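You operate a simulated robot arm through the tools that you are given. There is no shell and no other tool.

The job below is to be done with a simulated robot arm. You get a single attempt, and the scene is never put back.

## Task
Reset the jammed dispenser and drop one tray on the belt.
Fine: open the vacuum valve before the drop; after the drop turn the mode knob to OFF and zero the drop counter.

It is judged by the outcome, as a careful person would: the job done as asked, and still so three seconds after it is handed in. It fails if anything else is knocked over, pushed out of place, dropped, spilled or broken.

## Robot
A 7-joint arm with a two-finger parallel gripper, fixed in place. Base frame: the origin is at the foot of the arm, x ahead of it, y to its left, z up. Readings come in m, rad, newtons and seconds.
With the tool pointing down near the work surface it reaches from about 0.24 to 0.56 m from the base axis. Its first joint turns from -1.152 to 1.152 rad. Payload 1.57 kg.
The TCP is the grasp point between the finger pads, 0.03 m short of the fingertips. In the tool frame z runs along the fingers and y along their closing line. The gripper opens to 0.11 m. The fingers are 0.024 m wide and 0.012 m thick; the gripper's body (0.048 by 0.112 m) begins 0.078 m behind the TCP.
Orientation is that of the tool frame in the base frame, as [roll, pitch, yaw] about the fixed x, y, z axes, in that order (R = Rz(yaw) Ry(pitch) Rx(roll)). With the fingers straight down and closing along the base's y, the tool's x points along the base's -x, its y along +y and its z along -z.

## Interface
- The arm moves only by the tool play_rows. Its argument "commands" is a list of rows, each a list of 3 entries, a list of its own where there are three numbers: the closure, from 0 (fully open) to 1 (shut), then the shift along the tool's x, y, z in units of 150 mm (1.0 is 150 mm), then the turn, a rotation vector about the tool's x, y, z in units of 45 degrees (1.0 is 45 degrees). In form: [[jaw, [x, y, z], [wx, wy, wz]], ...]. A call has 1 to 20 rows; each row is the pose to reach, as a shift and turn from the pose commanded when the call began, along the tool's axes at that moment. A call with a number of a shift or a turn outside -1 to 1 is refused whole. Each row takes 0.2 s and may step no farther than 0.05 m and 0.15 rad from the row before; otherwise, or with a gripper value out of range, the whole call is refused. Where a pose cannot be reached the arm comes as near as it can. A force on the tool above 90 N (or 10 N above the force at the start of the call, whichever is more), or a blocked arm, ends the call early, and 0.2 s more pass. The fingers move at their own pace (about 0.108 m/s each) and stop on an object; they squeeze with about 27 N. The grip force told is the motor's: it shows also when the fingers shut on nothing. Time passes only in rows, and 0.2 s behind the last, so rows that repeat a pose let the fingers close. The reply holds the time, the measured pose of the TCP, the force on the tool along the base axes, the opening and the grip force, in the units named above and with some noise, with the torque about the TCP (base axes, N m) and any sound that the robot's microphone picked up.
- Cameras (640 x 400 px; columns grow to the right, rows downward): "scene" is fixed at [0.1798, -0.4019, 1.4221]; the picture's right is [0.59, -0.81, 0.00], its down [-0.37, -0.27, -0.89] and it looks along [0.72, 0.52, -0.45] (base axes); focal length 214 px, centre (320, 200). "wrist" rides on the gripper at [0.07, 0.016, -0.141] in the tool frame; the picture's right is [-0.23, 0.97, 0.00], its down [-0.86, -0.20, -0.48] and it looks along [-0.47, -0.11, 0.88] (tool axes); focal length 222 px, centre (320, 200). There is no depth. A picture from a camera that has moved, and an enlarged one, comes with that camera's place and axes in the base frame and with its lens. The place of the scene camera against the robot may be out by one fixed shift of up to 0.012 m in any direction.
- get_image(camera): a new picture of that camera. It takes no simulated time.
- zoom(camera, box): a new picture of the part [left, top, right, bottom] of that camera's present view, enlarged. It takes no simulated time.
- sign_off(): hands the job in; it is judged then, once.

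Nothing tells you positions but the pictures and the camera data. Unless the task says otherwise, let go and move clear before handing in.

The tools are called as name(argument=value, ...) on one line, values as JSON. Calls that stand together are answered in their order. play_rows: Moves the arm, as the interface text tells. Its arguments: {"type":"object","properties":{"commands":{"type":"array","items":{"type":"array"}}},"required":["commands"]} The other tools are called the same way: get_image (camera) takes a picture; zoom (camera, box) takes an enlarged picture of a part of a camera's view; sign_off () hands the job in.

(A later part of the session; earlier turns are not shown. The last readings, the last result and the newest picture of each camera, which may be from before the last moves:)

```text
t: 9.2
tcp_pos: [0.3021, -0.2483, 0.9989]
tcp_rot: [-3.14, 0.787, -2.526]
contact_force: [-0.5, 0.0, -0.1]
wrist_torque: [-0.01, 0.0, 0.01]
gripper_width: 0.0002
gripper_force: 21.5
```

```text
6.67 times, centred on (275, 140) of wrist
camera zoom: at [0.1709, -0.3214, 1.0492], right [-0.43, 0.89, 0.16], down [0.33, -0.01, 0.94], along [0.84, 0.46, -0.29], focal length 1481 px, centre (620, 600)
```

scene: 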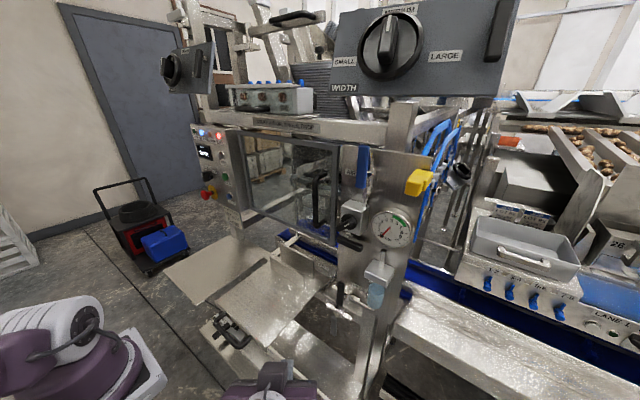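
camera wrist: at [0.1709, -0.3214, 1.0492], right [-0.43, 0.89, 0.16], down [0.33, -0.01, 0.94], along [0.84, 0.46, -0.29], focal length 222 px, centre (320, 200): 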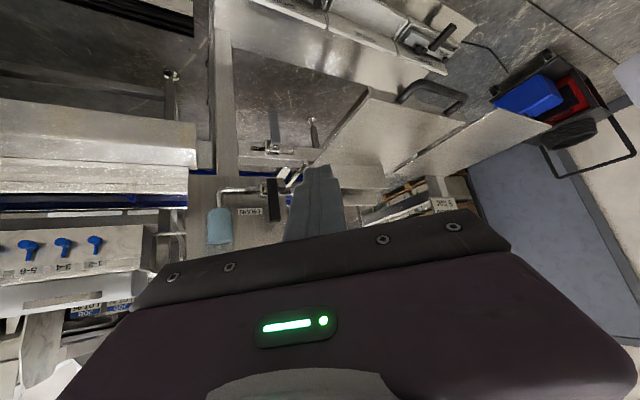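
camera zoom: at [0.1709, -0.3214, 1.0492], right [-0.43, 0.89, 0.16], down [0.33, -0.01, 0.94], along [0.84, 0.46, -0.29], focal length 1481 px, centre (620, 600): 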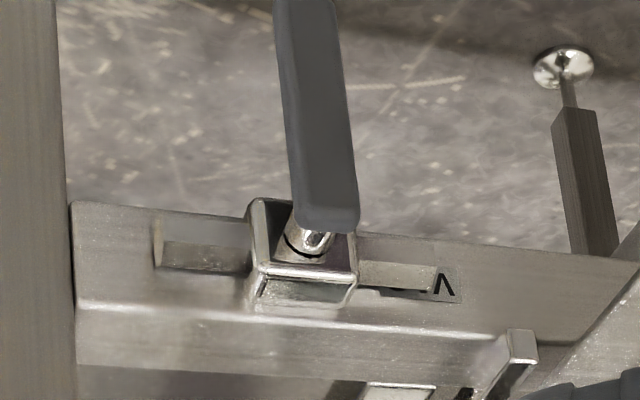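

The vacuum handle is confirmed: pivot near (0.56, -0.189, 0.787), hanging down to z 0.71. I'll approach the right side of its lower end with closed fingers.

play_rows(commands=[[1, [0.03, -0.102, 0.233], [0, 0, 0]], [1, [0.06, -0.204, 0.466], [0, 0, 0]], [1, [0.0915, -0.307, 0.7], [0, 0, 0]]])

play_rows(commands=[[1, [0.03, -0.102, 0.233], [0, 0, 0]], [1, [0.06, -0.204, 0.466], [0, 0, 0]], [1, [0.0915, -0.307, 0.7], [0, 0, 0]]])

get_image(camera="wrist")

get_image(camera="scene")

```text
t: 10.0
tcp_pos: [0.3438, -0.2762, 0.9678]
tcp_rot: [-2.984, 0.576, -2.428]
contact_force: [-0.4, -0.9, -0.8]
wrist_torque: [0.04, -0.03, -0.03]
gripper_width: 0.0003
gripper_force: 21.4
out of reach, approached as far as the arm can: row 3
stopped in row 3: the arm was blocked; the commanded pose is now the measured one
```

```text
t: 10.5
tcp_pos: [0.3387, -0.3062, 0.9814]
tcp_rot: [-2.89, 0.419, -2.392]
contact_force: [0.4, 0.1, -0.2]
wrist_torque: [0.02, 0.0, -0.01]
gripper_width: 0.0001
gripper_force: 21.4
out of reach, approached as far as the arm can: row 1, 2
stopped in row 2: the arm was blocked; the commanded pose is now the measured one
```

```text
taken
camera wrist: at [0.2194, -0.3504, 1.0734], right [-0.42, 0.9, -0.13], down [0.47, 0.34, 0.82], along [0.78, 0.28, -0.56], focal length 222 px, centre (320, 200)
```

wrist: 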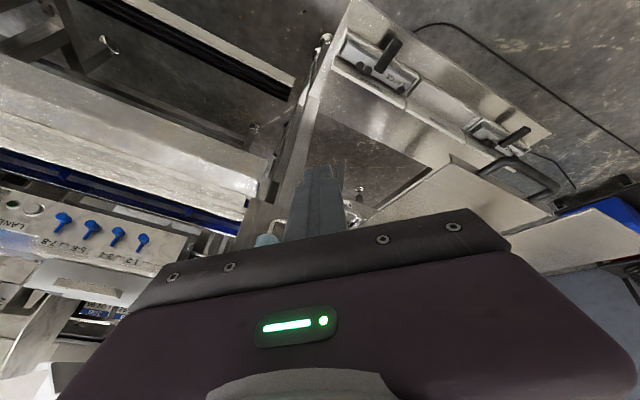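

```text
taken
```

scene: 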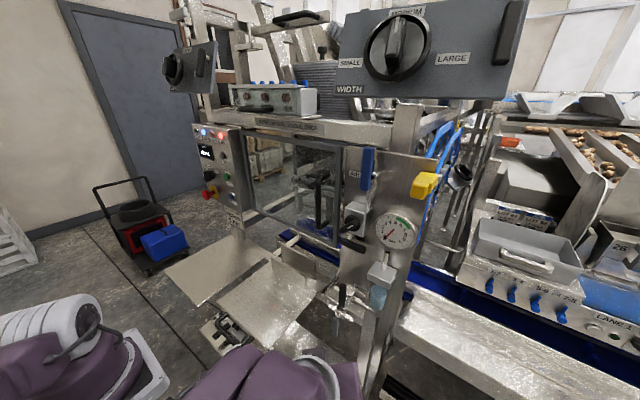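

The arm couldn't reach that yawed pose; it stopped short with no contact force. The scene picture looks slightly different, so I'll check that nothing moved before going on.

zoom(camera="scene", box=[320, 130, 480, 240])

zoom(camera="scene", box=[320, 0, 520, 110])

zoom(camera="scene", box=[180, 110, 260, 210])

zoom(camera="scene", box=[160, 220, 400, 400])

```text
3.64 times, centred on (400, 185) of scene
camera zoom: at [0.1778, -0.3923, 1.4253], right [0.59, -0.81, 0.01], down [-0.36, -0.27, -0.89], along [0.72, 0.52, -0.45], focal length 780 px, centre (29, 254)
```

zoom: 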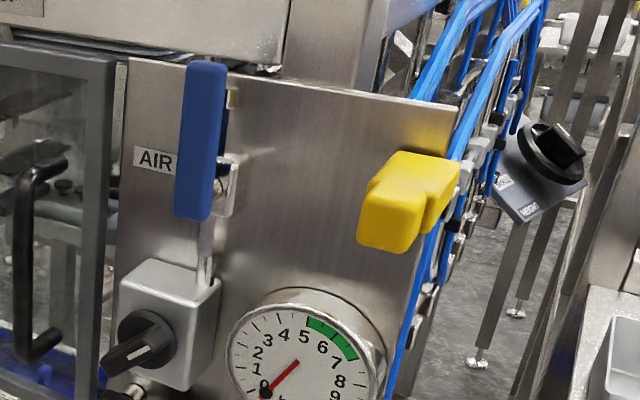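

```text
3.20 times, centred on (420, 55) of scene
camera zoom: at [0.1778, -0.3923, 1.4253], right [0.59, -0.81, 0.01], down [-0.36, -0.27, -0.89], along [0.72, 0.52, -0.45], focal length 686 px, centre (0, 664)
```

zoom: 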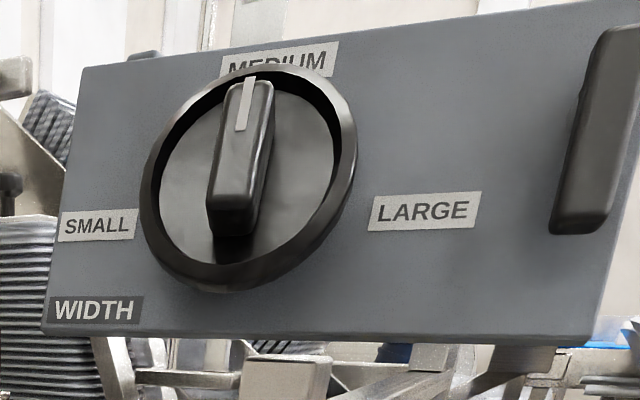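

```text
4.00 times, centred on (220, 160) of scene
camera zoom: at [0.1778, -0.3923, 1.4253], right [0.59, -0.81, 0.01], down [-0.36, -0.27, -0.89], along [0.72, 0.52, -0.45], focal length 858 px, centre (720, 360)
```

zoom: 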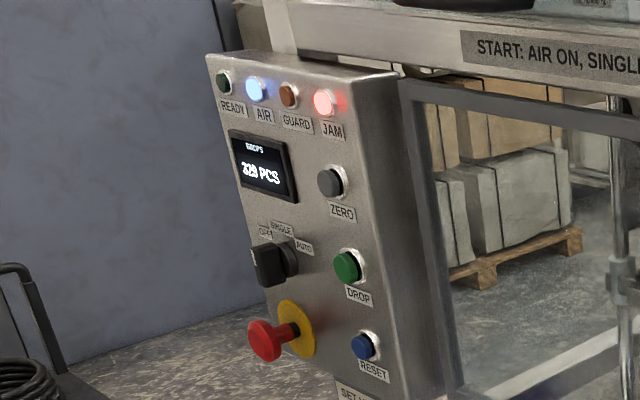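

```text
2.22 times, centred on (280, 310) of scene
camera zoom: at [0.1778, -0.3923, 1.4253], right [0.59, -0.81, 0.01], down [-0.36, -0.27, -0.89], along [0.72, 0.52, -0.45], focal length 477 px, centre (409, -44)
```

zoom: 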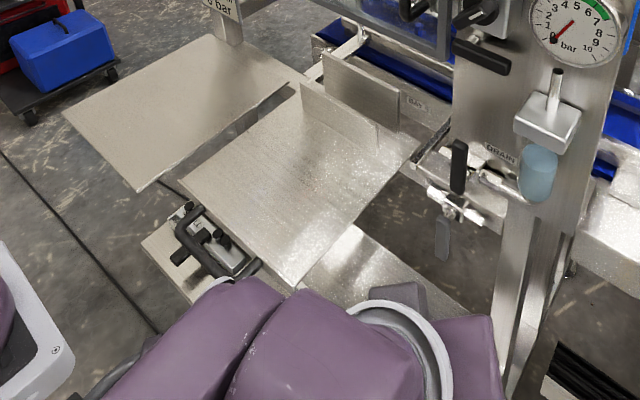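

Only the scene camera was nudged, and its new place is reported; the machine itself is unchanged. I'll return to the straight 45° attitude and use slightly open fingers to straddle the handle.

play_rows(commands=[[1, [-0.061, 0.108, 0], [0.0395, -0.0565, 0.139]], [1, [-0.122, 0.216, 0], [0.079, -0.113, 0.278]], [1, [-0.183, 0.324, 0], [0.1185, -0.1695, 0.4175]], [1, [-0.244, 0.432, 0], [0.158, -0.226, 0.557]], [0.7, [-0.305, 0.54, 0], [0.1975, -0.2825, 0.696]], [0.45, [-0.367, 0.648, 0], [0.237, -0.339, 0.835]], [0.45, [-0.367, 0.648, 0], [0.237, -0.339, 0.835]]])

get_image(camera="wrist")

```text
t: 12.1
tcp_pos: [0.3342, -0.2373, 0.9823]
tcp_rot: [3.119, 0.785, 3.132]
contact_force: [0.3, 0.3, 0.3]
wrist_torque: [0.0, 0.0, 0.02]
gripper_width: 0.0607
gripper_force: 0.1
out of reach, approached as far as the arm can: row 4, 5, 6, 7
```

```text
taken
camera wrist: at [0.184, -0.2243, 1.0324], right [0.15, 0.97, 0.18], down [0.27, -0.21, 0.94], along [0.95, -0.1, -0.29], focal length 222 px, centre (320, 200)
```

wrist: 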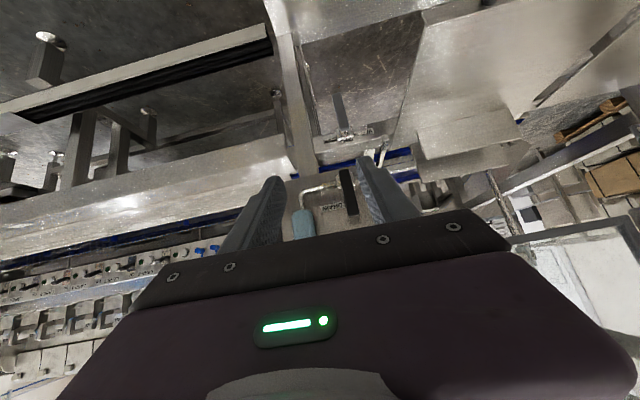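

The arm ended a few centimetres short, so it may be in an awkward joint posture. I'll back up to a previously reached point to recover the posture.

play_rows(commands=[[0.45, [-0.1, 0.1, -0.15], [0, 0, 0]], [0.45, [-0.2, 0.25, -0.3], [0, 0, 0]], [0.45, [-0.3, 0.4, -0.45], [0, 0, 0]], [0.45, [-0.4, 0.55, -0.6], [0, 0, 0]], [0.45, [-0.4, 0.55, -0.6], [0, 0, 0]]])

get_image(camera="scene")

```text
t: 13.3
tcp_pos: [0.3149, -0.1877, 1.1098]
tcp_rot: [3.105, 0.783, 3.11]
contact_force: [0.4, -0.2, 0.8]
wrist_torque: [-0.01, -0.02, 0.02]
gripper_width: 0.0602
gripper_force: 0.0
out of reach, approached as far as the arm can: row 1, 2, 3, 4, 5
```

```text
taken
```

scene: 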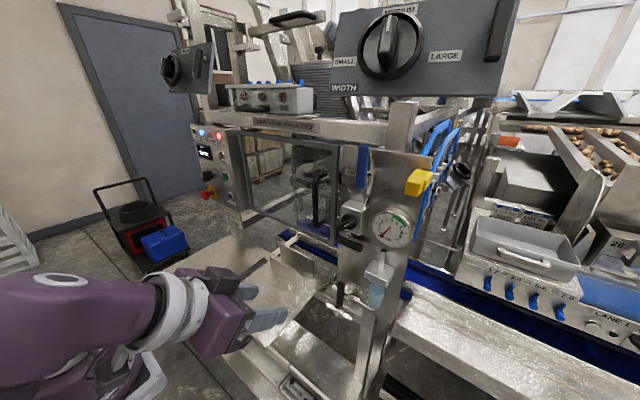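

play_rows(commands=[[0.45, [-0.1, 0.15, -0.15], [0, 0, 0]], [0.45, [-0.2, 0.35, -0.3], [0, 0, 0]], [0.45, [-0.3, 0.55, -0.45], [0, 0, 0]], [0.45, [-0.4, 0.75, -0.6], [0, 0, 0]], [0.45, [-0.5, 0.95, -0.75], [0, 0, 0]], [0.45, [-0.5, 0.95, -0.75], [0, 0, 0]]])

get_image(camera="scene")

```text
t: 14.7
tcp_pos: [0.2898, -0.0477, 1.2462]
tcp_rot: [3.105, 0.782, 3.113]
contact_force: [0.2, 0.5, -0.1]
wrist_torque: [0.0, 0.0, 0.01]
gripper_width: 0.0604
gripper_force: 0.1
```

```text
taken
```

scene: 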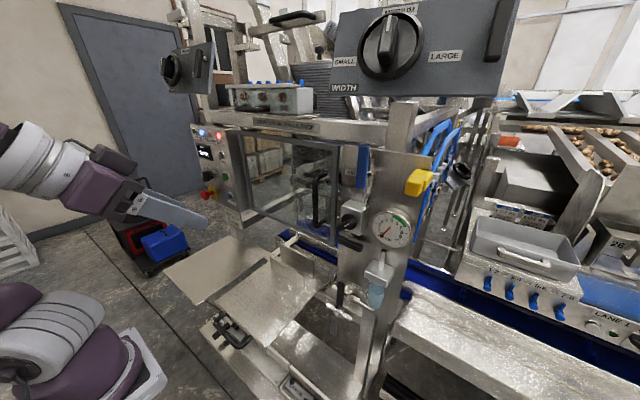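

Tracking is good again in this posture. I'll approach the valve directly with the straight 45° attitude.

play_rows(commands=[[0.45, [0.133, -0.125, 0.217], [0, 0, 0]], [0.45, [0.266, -0.25, 0.433], [0, 0, 0]], [0.45, [0.4, -0.375, 0.65], [0, 0, 0]], [0.45, [0.533, -0.5, 0.867], [0, 0, 0]]])

play_rows(commands=[[0.45, [0.133, -0.125, 0.217], [0, 0, 0]], [0.45, [0.266, -0.25, 0.433], [0, 0, 0]], [0.45, [0.4, -0.375, 0.65], [0, 0, 0]], [0.45, [0.533, -0.5, 0.867], [0, 0, 0]]])

get_image(camera="scene")

get_image(camera="wrist")

```text
t: 15.7
tcp_pos: [0.3389, -0.1576, 1.1349]
tcp_rot: [3.107, 0.781, 3.114]
contact_force: [-0.7, 0.1, -0.5]
wrist_torque: [-0.02, -0.08, 0.05]
gripper_width: 0.0604
gripper_force: 0.0
out of reach, approached as far as the arm can: row 2, 3, 4
```

```text
t: 16.7
tcp_pos: [0.3726, -0.2282, 0.9815]
tcp_rot: [3.106, 0.782, 3.117]
contact_force: [0.2, -0.5, 0.3]
wrist_torque: [-0.03, -0.03, 0.01]
gripper_width: 0.0605
gripper_force: 0.0
out of reach, approached as far as the arm can: row 1, 2, 3
```

```text
taken
```

scene: 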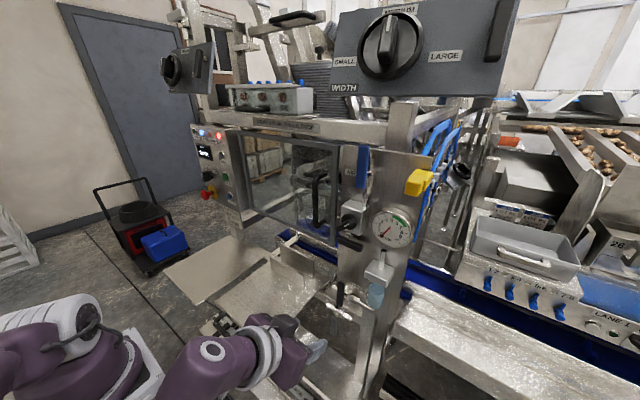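

```text
taken
camera wrist: at [0.225, -0.2136, 1.0338], right [0.16, 0.97, 0.18], down [0.27, -0.22, 0.94], along [0.95, -0.1, -0.3], focal length 222 px, centre (320, 200)
```

wrist: 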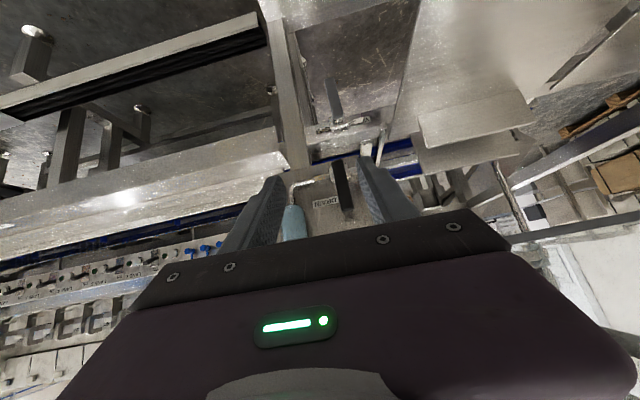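

play_rows(commands=[[0.45, [0, 0, 0], [0, 0, 0]], [0.45, [0, 0, 0], [0, 0, 0]]])

```text
t: 17.3
tcp_pos: [0.3733, -0.2292, 0.9836]
tcp_rot: [3.106, 0.783, 3.114]
contact_force: [-0.1, 0.2, -0.4]
wrist_torque: [0.02, -0.02, 0.01]
gripper_width: 0.0604
gripper_force: 0.1
```

play_rows(commands=[[0.45, [0.042, 0.064, 0.284], [0, 0, 0]], [0.45, [0.085, 0.129, 0.569], [0, 0, 0]], [0.45, [0.127, 0.193, 0.853], [0, 0, 0]], [0.45, [0.127, 0.193, 0.853], [0, 0, 0]]])

get_image(camera="scene")

get_image(camera="wrist")

```text
t: 17.8
tcp_pos: [0.3718, -0.275, 0.976]
tcp_rot: [-2.846, 0.654, -2.942]
contact_force: [-0.5, -0.7, -0.5]
wrist_torque: [-0.01, -0.01, -0.01]
gripper_width: 0.0604
gripper_force: 0.1
out of reach, approached as far as the arm can: row 1, 2
stopped in row 2: the arm was blocked; the commanded pose is now the measured one
```

```text
taken
```

scene: 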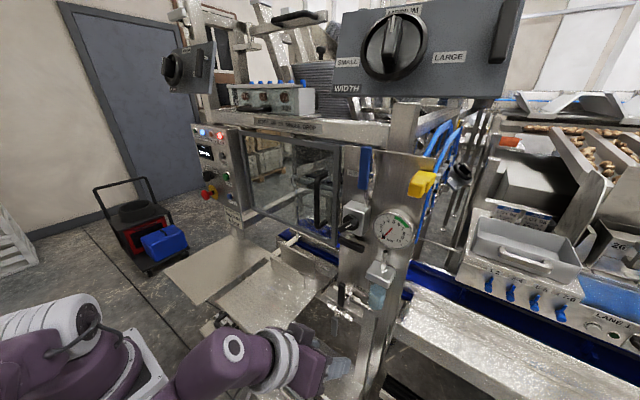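

```text
taken
camera wrist: at [0.2292, -0.2473, 1.0347], right [0.16, 0.98, -0.09], down [0.37, 0.02, 0.93], along [0.92, -0.18, -0.36], focal length 222 px, centre (320, 200)
```

wrist: 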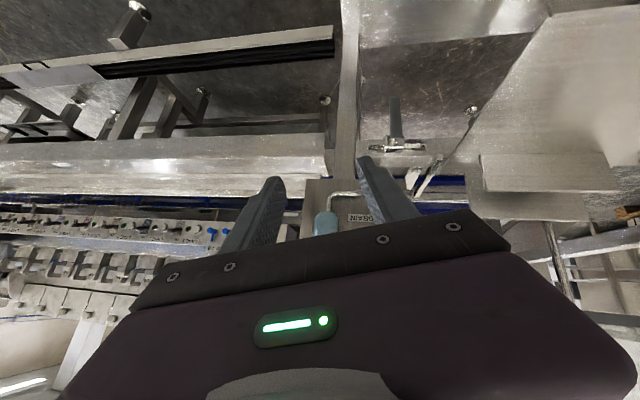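

The arm stalled again with no tool force, which looks like a joint-limit problem rather than contact. I'll retreat toward the upper middle where it tracks well and find a better attitude from there.

play_rows(commands=[[0.45, [-0.056, 0.134, -0.25], [-0.052, -0.034, 0.053]], [0.45, [-0.112, 0.268, -0.5], [-0.104, -0.068, 0.107]], [0.45, [-0.168, 0.4, -0.75], [-0.156, -0.102, 0.16]], [0.45, [-0.225, 0.535, -1], [-0.2077, -0.1368, 0.2138]], [0.45, [-0.225, 0.535, -1], [-0.2077, -0.1368, 0.2138]]])

play_rows(commands=[[0.45, [-0.15, 0.2, -0.15], [0, 0, 0]], [0.45, [-0.3, 0.4, -0.3], [0, 0, 0]], [0.45, [-0.45, 0.6, -0.45], [0, 0, 0]], [0.45, [-0.6, 0.8, -0.6], [0, 0, 0]], [0.45, [-0.6, 0.8, -0.6], [0, 0, 0]]])

get_image(camera="scene")

zoom(camera="scene", box=[0, 0, 640, 400])

```text
t: 19.0
tcp_pos: [0.3085, -0.1966, 1.1068]
tcp_rot: [3.124, 0.788, 3.127]
contact_force: [0.4, 0.0, -0.8]
wrist_torque: [-0.01, -0.02, 0.0]
gripper_width: 0.0607
gripper_force: 0.1
out of reach, approached as far as the arm can: row 2, 3, 4, 5
```

```text
t: 20.2
tcp_pos: [0.3078, -0.0761, 1.236]
tcp_rot: [3.126, 0.79, 3.126]
contact_force: [0.2, 0.0, 0.4]
wrist_torque: [-0.02, 0.04, -0.01]
gripper_width: 0.0605
gripper_force: 0.1
```

```text
taken
```

scene: 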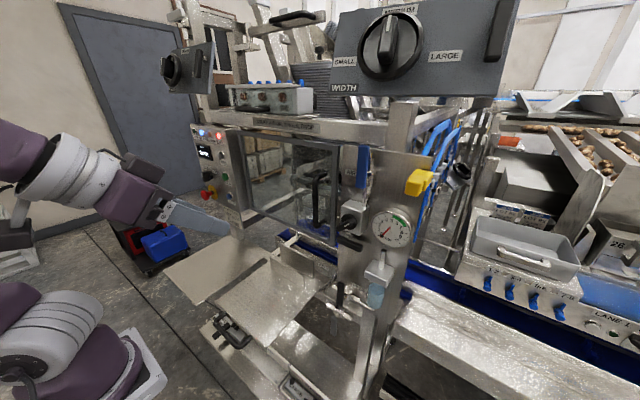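

```text
1.00 times, centred on (320, 200) of scene (not enlarged: the box is as wide or as high as the picture)
camera zoom: at [0.1798, -0.4018, 1.4221], right [0.59, -0.81, 0.0], down [-0.37, -0.27, -0.89], along [0.72, 0.52, -0.45], focal length 214 px, centre (320, 200)
```

zoom: 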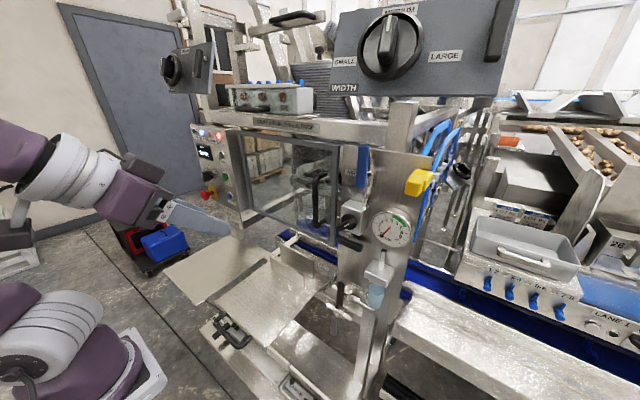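

The scene camera springs back when the arm retreats, so something around its mount may be getting touched. I'll turn the wrist camera to the right to see what is there.

play_rows(commands=[[0.45, [0, 0, 0], [0.13, 0, 0.13]], [0.45, [0, 0, 0], [0.26, 0, 0.26]], [0.45, [0, 0, 0], [0.39, 0, 0.39]], [0.45, [0, 0, 0], [0.52, 0, 0.52]], [0.45, [0, 0, 0], [0.65, 0, 0.65]], [0.45, [0, 0, 0], [0.78, 0, 0.78]]])

get_image(camera="wrist")

get_image(camera="scene")

```text
t: 21.6
tcp_pos: [0.3031, -0.0786, 1.2298]
tcp_rot: [3.118, 0.785, 2.263]
contact_force: [0.2, -0.7, 0.4]
wrist_torque: [0.01, 0.02, 0.02]
gripper_width: 0.0604
gripper_force: 0.1
out of reach, approached as far as the arm can: row 6
```

```text
taken
camera wrist: at [0.2181, 0.0436, 1.2803], right [0.84, 0.51, 0.18], down [0.01, -0.34, 0.94], along [0.54, -0.79, -0.29], focal length 222 px, centre (320, 200)
```

wrist: 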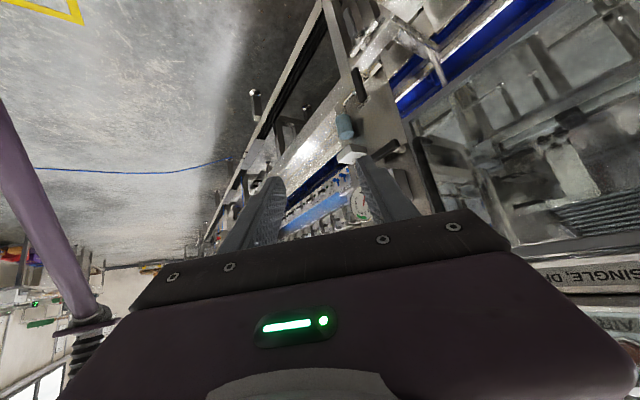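

```text
taken
```

scene: 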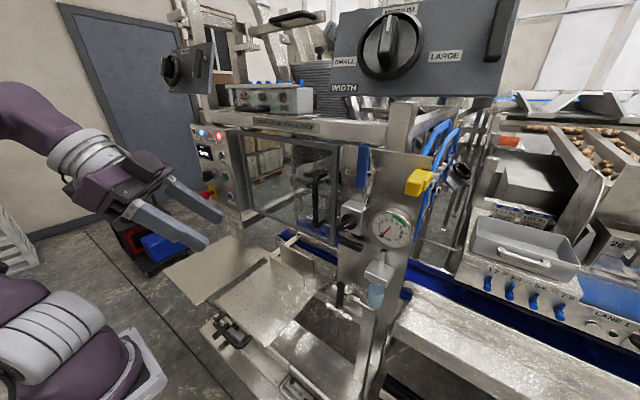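

There is a slanted camera mast on the right at y ≈ -0.40, so I must keep the wrist away from that area. The earlier stalls fit the first joint being near its limit, so I'll move forward in x first, then right and down.

play_rows(commands=[[0.45, [-0.011, 0.125, 0.137], [-0.132, 0, -0.132]], [0.45, [-0.022, 0.25, 0.273], [-0.263, 0, -0.263]], [0.45, [-0.033, 0.376, 0.41], [-0.395, 0, -0.395]], [0.45, [-0.043, 0.5, 0.547], [-0.527, 0, -0.527]], [0.45, [-0.054, 0.627, 0.683], [-0.658, 0, -0.658]], [0.45, [-0.065, 0.753, 0.82], [-0.79, 0, -0.79]]])

get_image(camera="scene")

```text
t: 23.0
tcp_pos: [0.4503, -0.0795, 1.1513]
tcp_rot: [3.131, 0.789, 3.135]
contact_force: [-0.8, 0.0, 0.5]
wrist_torque: [-0.02, -0.01, 0.03]
gripper_width: 0.0606
gripper_force: 0.2
```

```text
taken
```

scene: 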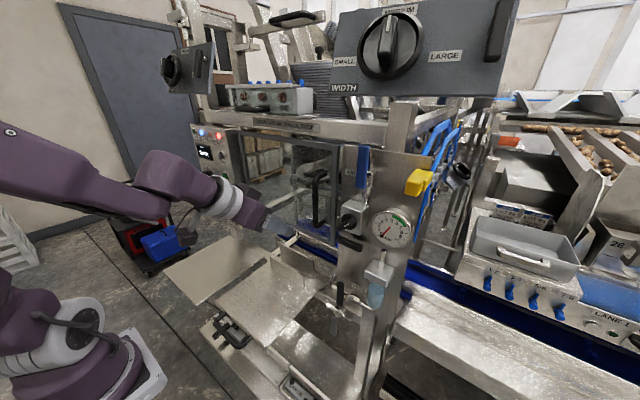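

That worked. Now I go right and down, staying in front of the valve column.

play_rows(commands=[[0.45, [0.15, -0.16, 0.132], [0, 0, 0]], [0.45, [0.3, -0.32, 0.264], [0, 0, 0]], [0.45, [0.45, -0.48, 0.396], [0, 0, 0]], [0.45, [0.6, -0.64, 0.528], [0, 0, 0]], [0.45, [0.754, -0.8, 0.66], [0, 0, 0]]])

get_image(camera="scene")

get_image(camera="wrist")

```text
t: 24.2
tcp_pos: [0.3996, -0.2087, 1.039]
tcp_rot: [3.127, 0.789, 3.141]
contact_force: [-0.4, -0.5, 0.1]
wrist_torque: [-0.02, 0.02, 0.02]
gripper_width: 0.0602
gripper_force: 0.0
out of reach, approached as far as the arm can: row 2, 3, 4, 5
```

```text
taken
```

scene: 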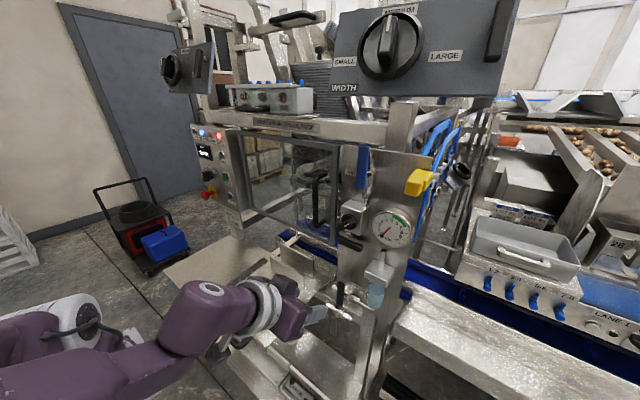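

```text
taken
camera wrist: at [0.2506, -0.1951, 1.0883], right [0.15, 0.97, 0.17], down [0.26, -0.21, 0.94], along [0.95, -0.1, -0.29], focal length 222 px, centre (320, 200)
```

wrist: 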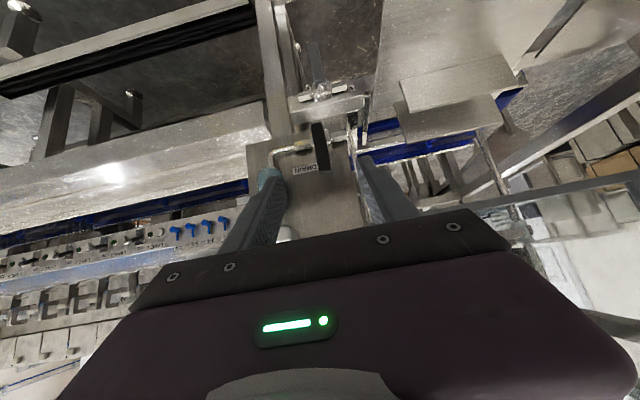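

The 45° attitude is at its limit here. I'll try a steeper tool, 60° down, which keeps the wrist farther out from the base.

play_rows(commands=[[0.45, [0, 0.03, 0.13], [0, 0.17, 0]], [0.45, [0, 0.067, 0.25], [0, 0.333, 0]], [0.45, [0, 0.067, 0.38], [0, 0.333, 0]], [0.45, [0, 0.067, 0.38], [0, 0.333, 0]]])

get_image(camera="scene")

```text
t: 25.2
tcp_pos: [0.3797, -0.1928, 1.0499]
tcp_rot: [3.131, 0.541, -3.139]
contact_force: [0.0, -0.1, -0.3]
wrist_torque: [-0.03, -0.02, 0.02]
gripper_width: 0.0607
gripper_force: 0.0
out of reach, approached as far as the arm can: row 1, 2, 3, 4
```

```text
taken
```

scene: 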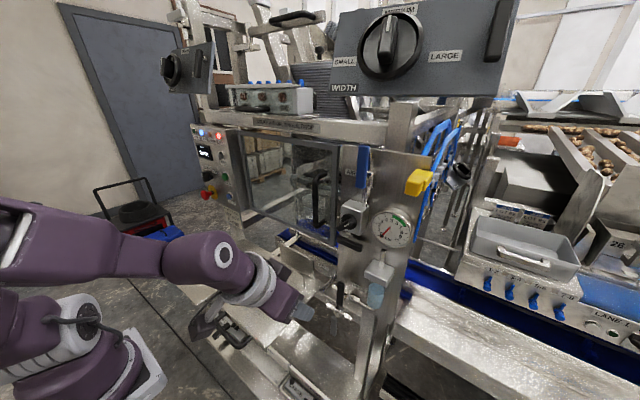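

play_rows(commands=[[0.45, [-0.137, 0.25, 0.082], [0, -0.08, 0]], [0.45, [-0.274, 0.45, 0.165], [0, -0.16, 0]], [0.45, [-0.411, 0.6, 0.247], [0, -0.24, 0]], [0.45, [-0.55, 0.7, 0.33], [0, -0.311, 0]], [0.45, [-0.686, 0.753, 0.412], [0, -0.311, 0]]])

get_image(camera="scene")

```text
t: 26.4
tcp_pos: [0.4493, -0.0813, 1.1027]
tcp_rot: [3.13, 0.773, 3.14]
contact_force: [-0.2, -0.9, 0.5]
wrist_torque: [0.02, 0.04, 0.01]
gripper_width: 0.0606
gripper_force: 0.0
out of reach, approached as far as the arm can: row 1, 2, 3, 4, 5
```

```text
taken
```

scene: 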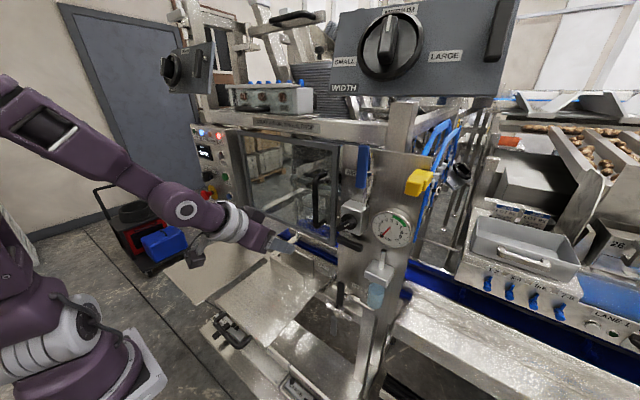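

Every shortfall is along the tool axis, so the arm is in a cramped elbow posture. I'll test in free space with the tool pointing straight down to recover a more natural posture.

play_rows(commands=[[0.45, [0, 0, -0.1], [0, 0.164, 0]], [0.45, [0, 0, -0.2], [0, 0.328, 0]], [0.45, [0, 0, -0.3], [0, 0.492, 0]], [0.45, [0, 0, -0.4], [0, 0.656, 0]], [0.45, [0, 0, -0.47], [0, 0.82, 0]], [0.45, [0, 0, -0.47], [0, 0.985, 0]], [0.45, [0, 0, -0.47], [0, 0.985, 0]]])

get_image(camera="scene")

get_image(camera="wrist")

```text
t: 28.0
tcp_pos: [0.3978, -0.0835, 1.153]
tcp_rot: [3.133, -0.004, -3.135]
contact_force: [-0.2, -0.6, 0.6]
wrist_torque: [-0.03, -0.01, 0.02]
gripper_width: 0.0603
gripper_force: 0.0
```

```text
taken
```

scene: 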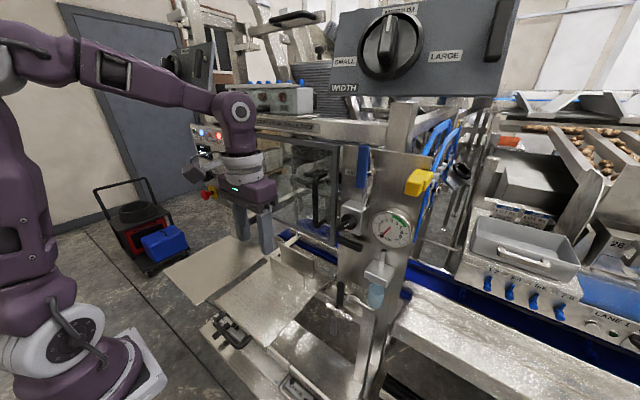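

```text
taken
camera wrist: at [0.3293, -0.0697, 1.2936], right [0.22, 0.98, 0.01], down [0.86, -0.2, 0.47], along [0.46, -0.1, -0.88], focal length 222 px, centre (320, 200)
```

wrist: 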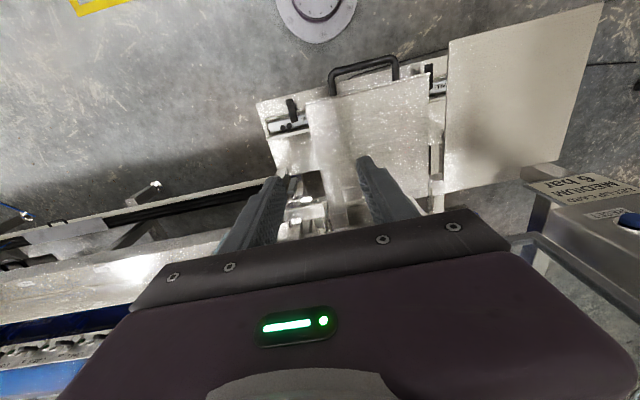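

Now the whole arm is visible: the elbow is up, the forearm slopes out, and the wrist bends the tool down. I think the wrist cannot bend outward past straight, so I'll swing the tool around sideways through free space to get it facing the machine. First I'll lower the wrist a bit.

play_rows(commands=[[0.45, [0.078, 0.144, 0.2], [0, 0, 0]], [0.45, [0.155, 0.289, 0.4], [0, 0, 0]], [0.45, [0.233, 0.433, 0.6], [0, 0, 0]]])

play_rows(commands=[[0.45, [0.078, 0.144, 0.2], [0, 0, 0]], [0.45, [0.155, 0.289, 0.4], [0, 0, 0]], [0.45, [0.233, 0.433, 0.6], [0, 0, 0]]])

get_image(camera="scene")

```text
t: 28.8
tcp_pos: [0.3619, -0.0181, 1.0616]
tcp_rot: [3.133, -0.001, -3.135]
contact_force: [0.3, 0.2, 0.2]
wrist_torque: [-0.04, 0.04, 0.0]
gripper_width: 0.0604
gripper_force: 0.0
```

```text
t: 29.6
tcp_pos: [0.3277, 0.0458, 0.9726]
tcp_rot: [3.134, 0.0, -3.135]
contact_force: [-1.0, -0.9, 0.5]
wrist_torque: [-0.01, 0.01, 0.0]
gripper_width: 0.0604
gripper_force: 0.1
```

```text
taken
```

scene: 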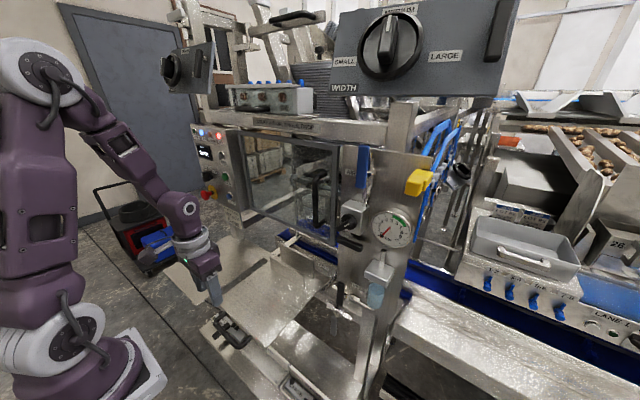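

The elbow and forearm are clearly visible, so I'll rotate the tool about the forearm axis in stages with the wrist centre held still.

play_rows(commands=[[0.45, [-0.07, 0.084, -0.004], [-0.0676, -0.0498, 0.1565]], [0.45, [-0.15, 0.159, -0.0145], [-0.135, -0.0996, 0.313]], [0.45, [-0.238, 0.222, -0.0325], [-0.203, -0.149, 0.4695]], [0.45, [-0.332, 0.273, -0.057], [-0.27, -0.199, 0.626]], [0.45, [-0.43, 0.31, -0.088], [-0.338, -0.249, 0.7825]]])

get_image(camera="scene")

```text
t: 30.8
tcp_pos: [0.3915, 0.0931, 0.9881]
tcp_rot: [2.826, 0.093, 2.51]
contact_force: [-0.5, 0.0, -0.3]
wrist_torque: [0.0, 0.02, -0.02]
gripper_width: 0.0605
gripper_force: 0.1
```

```text
taken
```

scene: 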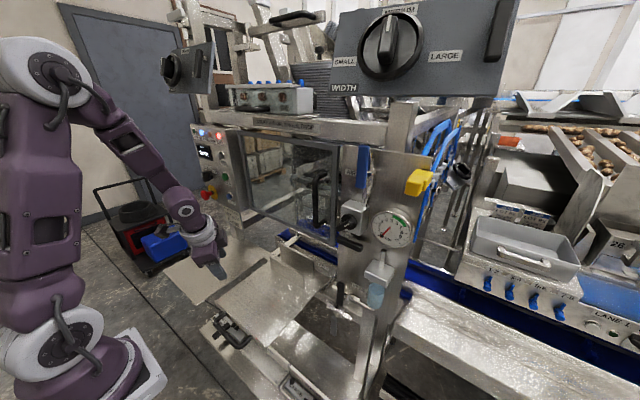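

play_rows(commands=[[0.45, [-0.017, 0.048, -0.021], [-0.0676, -0.0498, 0.1565]], [0.45, [-0.043, 0.087, -0.0485], [-0.135, -0.0996, 0.313]], [0.45, [-0.078, 0.114, -0.0845], [-0.203, -0.149, 0.4695]], [0.45, [-0.118, 0.129, -0.126], [-0.27, -0.199, 0.626]], [0.45, [-0.163, 0.13, -0.174], [-0.338, -0.249, 0.7825]]])

get_image(camera="scene")

get_image(camera="wrist")

```text
t: 32.0
tcp_pos: [0.4145, 0.0902, 1.0188]
tcp_rot: [2.525, -0.012, 1.874]
contact_force: [0.2, -0.2, -0.2]
wrist_torque: [0.02, -0.01, 0.02]
gripper_width: 0.0604
gripper_force: 0.1
```

```text
taken
```

scene: 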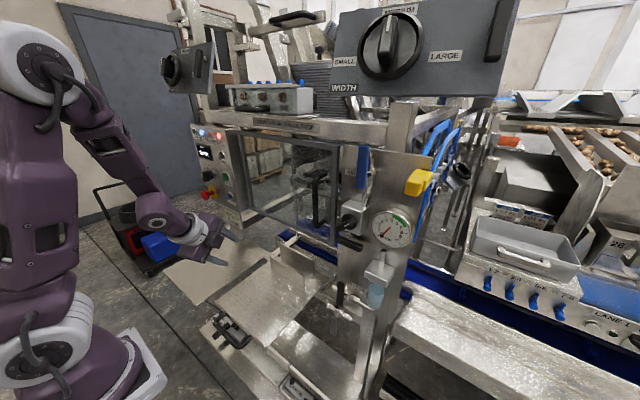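

```text
taken
camera wrist: at [0.3289, 0.1341, 1.1445], right [0.83, 0.02, 0.56], down [-0.16, -0.95, 0.27], along [0.54, -0.31, -0.78], focal length 222 px, centre (320, 200)
```

wrist: 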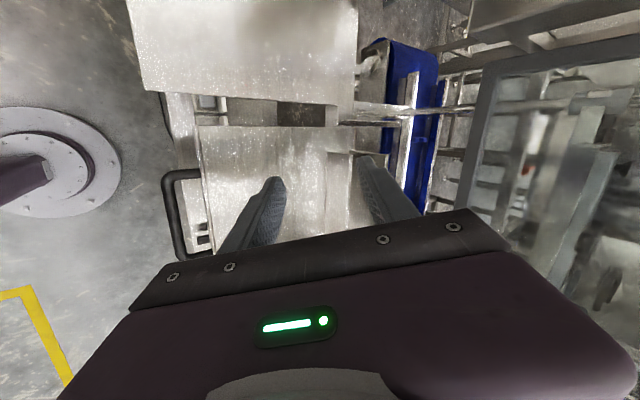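

play_rows(commands=[[0.45, [-0.07, 0.084, -0.004], [-0.0676, -0.0498, 0.1565]], [0.45, [-0.15, 0.159, -0.0145], [-0.135, -0.0996, 0.313]], [0.45, [-0.238, 0.222, -0.0325], [-0.203, -0.149, 0.4695]], [0.45, [-0.332, 0.273, -0.057], [-0.27, -0.199, 0.626]], [0.45, [-0.43, 0.31, -0.088], [-0.338, -0.249, 0.7825]]])

get_image(camera="scene")

get_image(camera="wrist")

```text
t: 33.2
tcp_pos: [0.4618, 0.0358, 1.0584]
tcp_rot: [2.336, -0.272, 1.279]
contact_force: [0.3, 0.5, 0.1]
wrist_torque: [0.03, -0.01, 0.0]
gripper_width: 0.0602
gripper_force: 0.1
```

```text
taken
```

scene: 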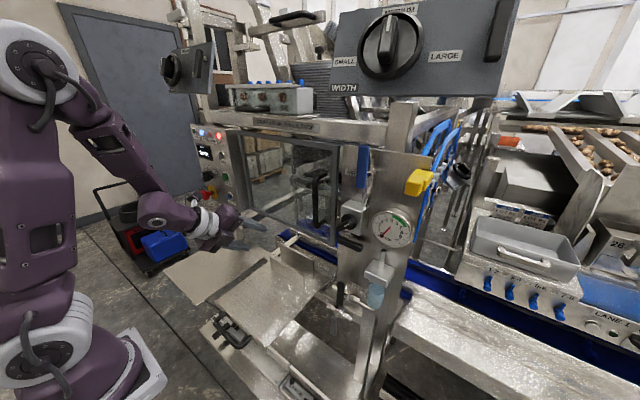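

```text
taken
camera wrist: at [0.3868, 0.0982, 1.1808], right [0.53, -0.58, 0.62], down [-0.71, -0.7, -0.05], along [0.46, -0.41, -0.79], focal length 222 px, centre (320, 200)
```

wrist: 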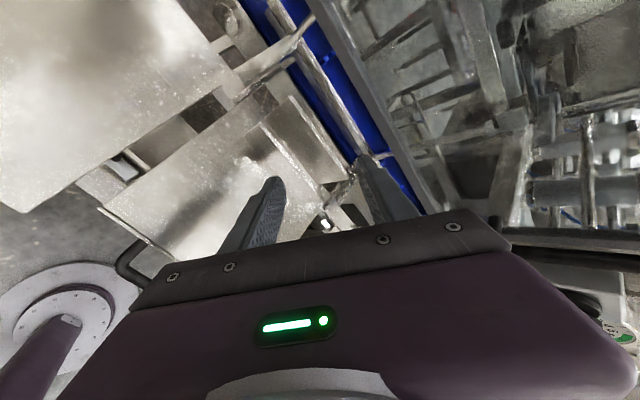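

The posture tracks perfectly now. I'll roll the tool so the camera sits on top and the fingers close left-right.

play_rows(commands=[[0.45, [0, 0, -0.05], [-0.004, 0.015, 0.1875]], [0.45, [0, 0, -0.1], [-0.008, 0.03, 0.375]], [0.45, [0, 0, -0.15], [-0.012, 0.045, 0.5625]], [0.45, [0, 0, -0.2], [-0.016, 0.06, 0.75]]])

play_rows(commands=[[0.45, [0, 0, 0], [-0.004, 0.015, 0.1875]], [0.45, [0, 0, 0], [-0.008, 0.03, 0.375]], [0.45, [0, 0, 0], [-0.012, 0.045, 0.5625]], [0.45, [0, 0, 0], [-0.016, 0.06, 0.75]]])

get_image(camera="scene")

get_image(camera="wrist")

```text
t: 34.2
tcp_pos: [0.4451, 0.0362, 1.0752]
tcp_rot: [2.494, -0.628, 0.899]
contact_force: [-0.4, -0.1, -0.4]
wrist_torque: [0.04, 0.04, 0.01]
gripper_width: 0.0605
gripper_force: 0.1
out of reach, approached as far as the arm can: row 4
```

```text
t: 35.2
tcp_pos: [0.4516, 0.0398, 1.0798]
tcp_rot: [3.018, -0.907, 0.157]
contact_force: [-0.7, -0.3, 0.5]
wrist_torque: [-0.01, -0.02, -0.03]
gripper_width: 0.0606
gripper_force: 0.0
out of reach, approached as far as the arm can: row 1, 2, 3, 4
```

```text
taken
```

scene: 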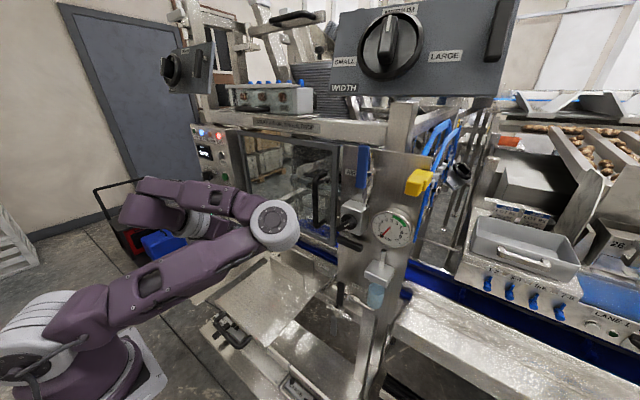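

```text
taken
camera wrist: at [0.3837, 0.0297, 1.222], right [-0.08, -0.99, -0.1], down [-0.91, 0.12, -0.4], along [0.41, 0.06, -0.91], focal length 222 px, centre (320, 200)
```

wrist: 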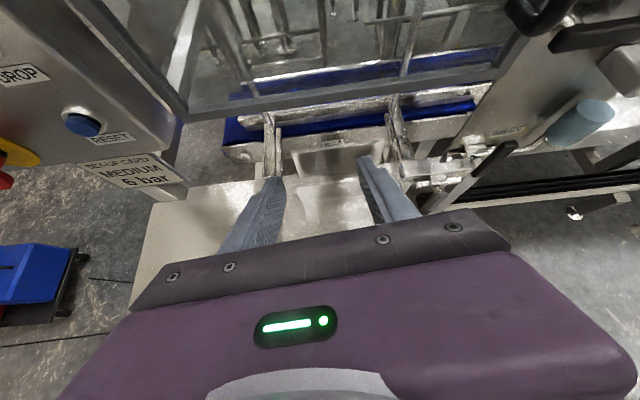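

Rolling that way drove a joint to its limit and swung the elbow forward, with no contact. I'll reverse that roll in small stages, and then try the opposite roll.

play_rows(commands=[[0.45, [0, 0, -0.05], [0.004, -0.015, -0.18]], [0.45, [0, 0, -0.1], [0.008, -0.03, -0.36]], [0.45, [0, 0, -0.15], [0.012, -0.045, -0.54]]])

get_image(camera="scene")

```text
t: 36.0
tcp_pos: [0.4336, 0.0405, 1.0942]
tcp_rot: [2.597, -0.731, 0.737]
contact_force: [1.0, -0.7, -0.3]
wrist_torque: [0.02, 0.02, 0.01]
gripper_width: 0.0606
gripper_force: 0.0
```

```text
taken
```

scene: 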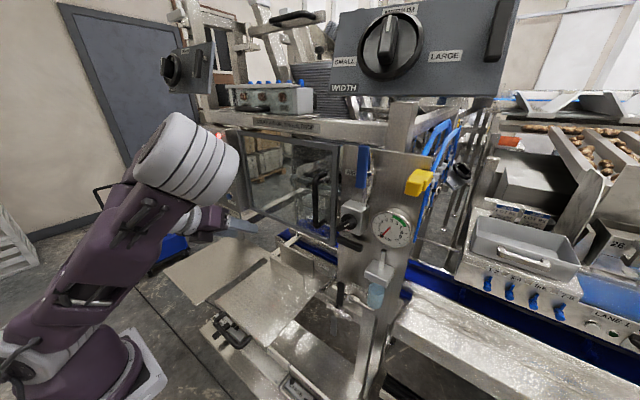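

play_rows(commands=[[0.45, [0, 0, 0], [0.004, -0.015, -0.18]], [0.45, [0, 0, 0], [0.008, -0.03, -0.36]], [0.45, [0, 0, 0], [0.012, -0.045, -0.54]], [0.45, [0, 0, 0], [0.016, -0.06, -0.72]]])

get_image(camera="scene")

```text
t: 37.0
tcp_pos: [0.4342, 0.0408, 1.0937]
tcp_rot: [2.355, -0.335, 1.22]
contact_force: [-0.5, -0.2, -1.3]
wrist_torque: [-0.03, 0.03, 0.0]
gripper_width: 0.0606
gripper_force: 0.0
```

```text
taken
```

scene: 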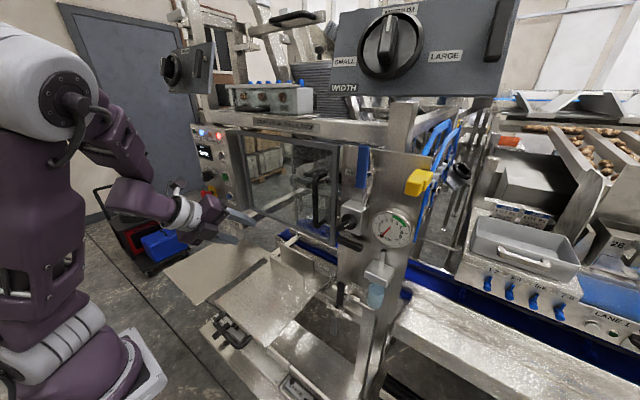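

Recovered. Now I'll roll the opposite way in stages, watching the posture.

play_rows(commands=[[0.45, [0, 0, 0], [-0.009, -0.0025, -0.174]], [0.45, [0, 0, 0], [-0.018, -0.005, -0.348]], [0.45, [0, 0, 0], [-0.027, -0.007, -0.521]], [0.45, [0, 0, 0], [-0.036, -0.01, -0.695]], [0.45, [0, 0, 0], [-0.0446, -0.0122, -0.869]]])

get_image(camera="scene")

```text
t: 38.2
tcp_pos: [0.434, 0.0392, 1.0932]
tcp_rot: [2.284, 0.182, 1.674]
contact_force: [-0.4, 0.5, 0.1]
wrist_torque: [-0.01, 0.02, 0.01]
gripper_width: 0.0606
gripper_force: 0.1
```

```text
taken
```

scene: 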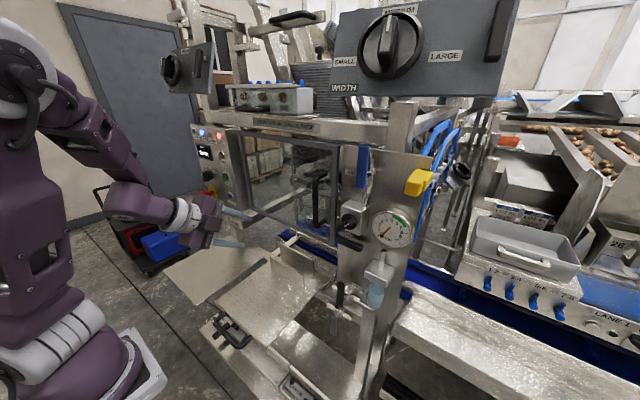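

Good, no limits here. I'll continue the roll.

play_rows(commands=[[0.45, [0, 0, 0], [-0.009, -0.0025, -0.174]], [0.45, [0, 0, 0], [-0.018, -0.005, -0.348]], [0.45, [0, 0, 0], [-0.027, -0.007, -0.521]], [0.45, [0, 0, 0], [-0.036, -0.01, -0.695]], [0.45, [0, 0, 0], [-0.0446, -0.0122, -0.869]]])

get_image(camera="scene")

get_image(camera="wrist")

```text
t: 39.4
tcp_pos: [0.4358, 0.0463, 1.1012]
tcp_rot: [2.423, 0.648, 2.155]
contact_force: [0.0, -0.2, 0.1]
wrist_torque: [0.0, 0.01, 0.04]
gripper_width: 0.0603
gripper_force: 0.1
out of reach, approached as far as the arm can: row 5
```

```text
taken
```

scene: 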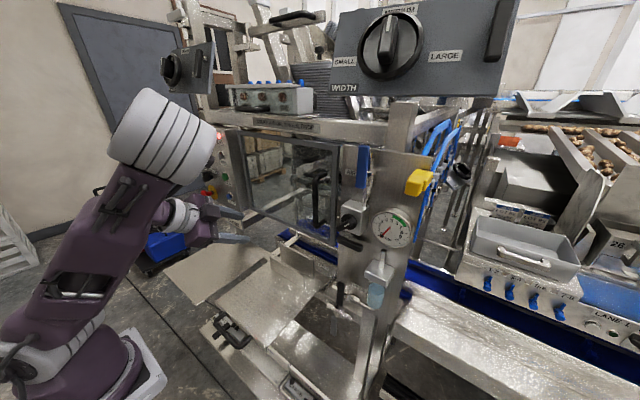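

```text
taken
camera wrist: at [0.2991, 0.1064, 1.1508], right [0.5, 0.58, 0.65], down [-0.09, -0.71, 0.7], along [0.86, -0.4, -0.3], focal length 222 px, centre (320, 200)
```

wrist: 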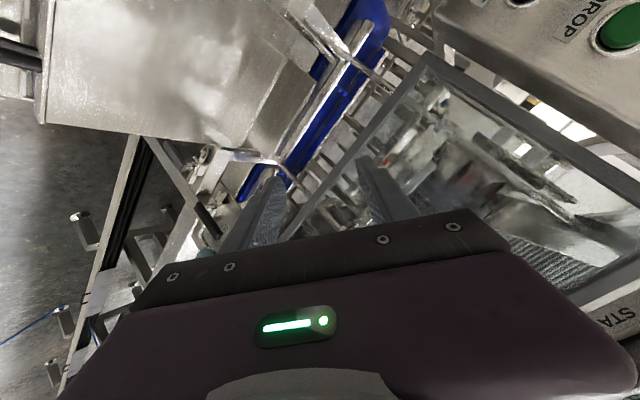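

That end of the roll is also near a limit, so the comfortable state is the previous one, with the closing line vertical and the camera on the left. I'll go back to it and add a yaw so the tool reaches the valve from the right, clear of the plate.

play_rows(commands=[[0.45, [0, 0, 0], [0.009, 0.0025, 0.174]], [0.7, [0, 0, 0], [0.018, 0.005, 0.348]], [1, [0, 0, 0], [0.027, 0.007, 0.521]], [1, [0, 0, 0], [0.036, 0.01, 0.695]], [1, [0, 0, 0], [0.0446, 0.0122, 0.869]]])

get_image(camera="scene")

```text
t: 40.6
tcp_pos: [0.4364, 0.0452, 1.1002]
tcp_rot: [2.257, 0.136, 1.651]
contact_force: [-0.4, 0.4, 0.2]
wrist_torque: [-0.02, -0.02, 0.01]
gripper_width: 0.0
gripper_force: 21.3
```

```text
taken
```

scene: 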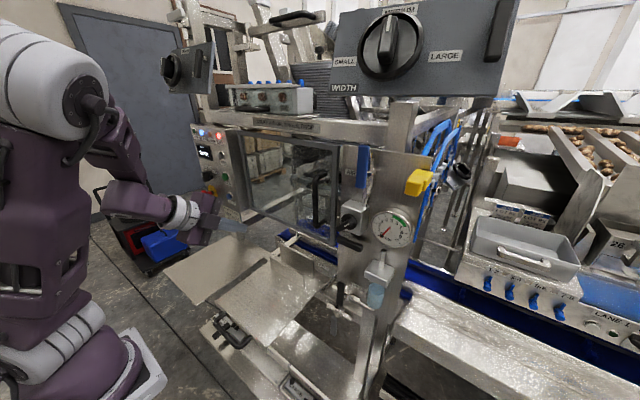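

play_rows(commands=[[1, [-0.198, -0.129, 0.056], [0.0154, 0.123, -0.0656]], [1, [-0.396, -0.258, 0.111], [0.031, 0.246, -0.131]], [1, [-0.594, -0.388, 0.167], [0.046, 0.368, -0.197]], [1, [-0.792, -0.517, 0.222], [0.062, 0.491, -0.262]], [1, [-0.99, -0.646, 0.278], [0.077, 0.614, -0.328]], [1, [-0.99, -0.646, 0.278], [0.077, 0.614, -0.328]]])

get_image(camera="scene")

get_image(camera="wrist")

```text
t: 42.0
tcp_pos: [0.4609, -0.0655, 1.0239]
tcp_rot: [2.36, 0.002, 2.183]
contact_force: [-0.7, 0.3, 0.3]
wrist_torque: [-0.01, 0.03, 0.0]
gripper_width: 0.0
gripper_force: 21.3
out of reach, approached as far as the arm can: row 1, 3, 4, 5, 6
```

```text
taken
```

scene: 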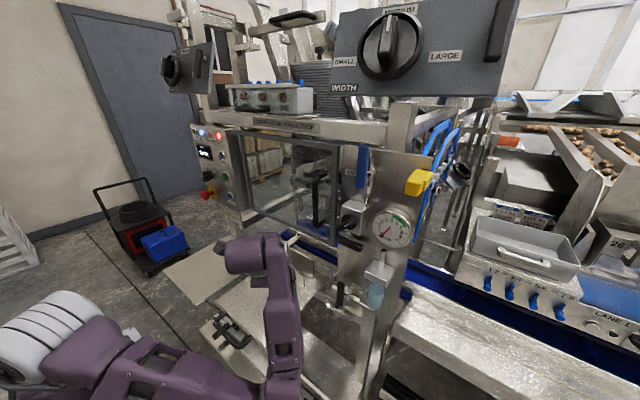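

```text
taken
camera wrist: at [0.35, -0.0596, 1.1339], right [0.69, 0.21, 0.69], down [0.1, -0.97, 0.2], along [0.71, -0.07, -0.7], focal length 222 px, centre (320, 200)
```

wrist: 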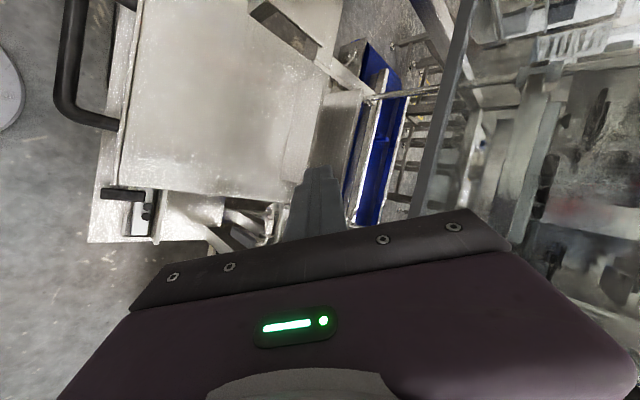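

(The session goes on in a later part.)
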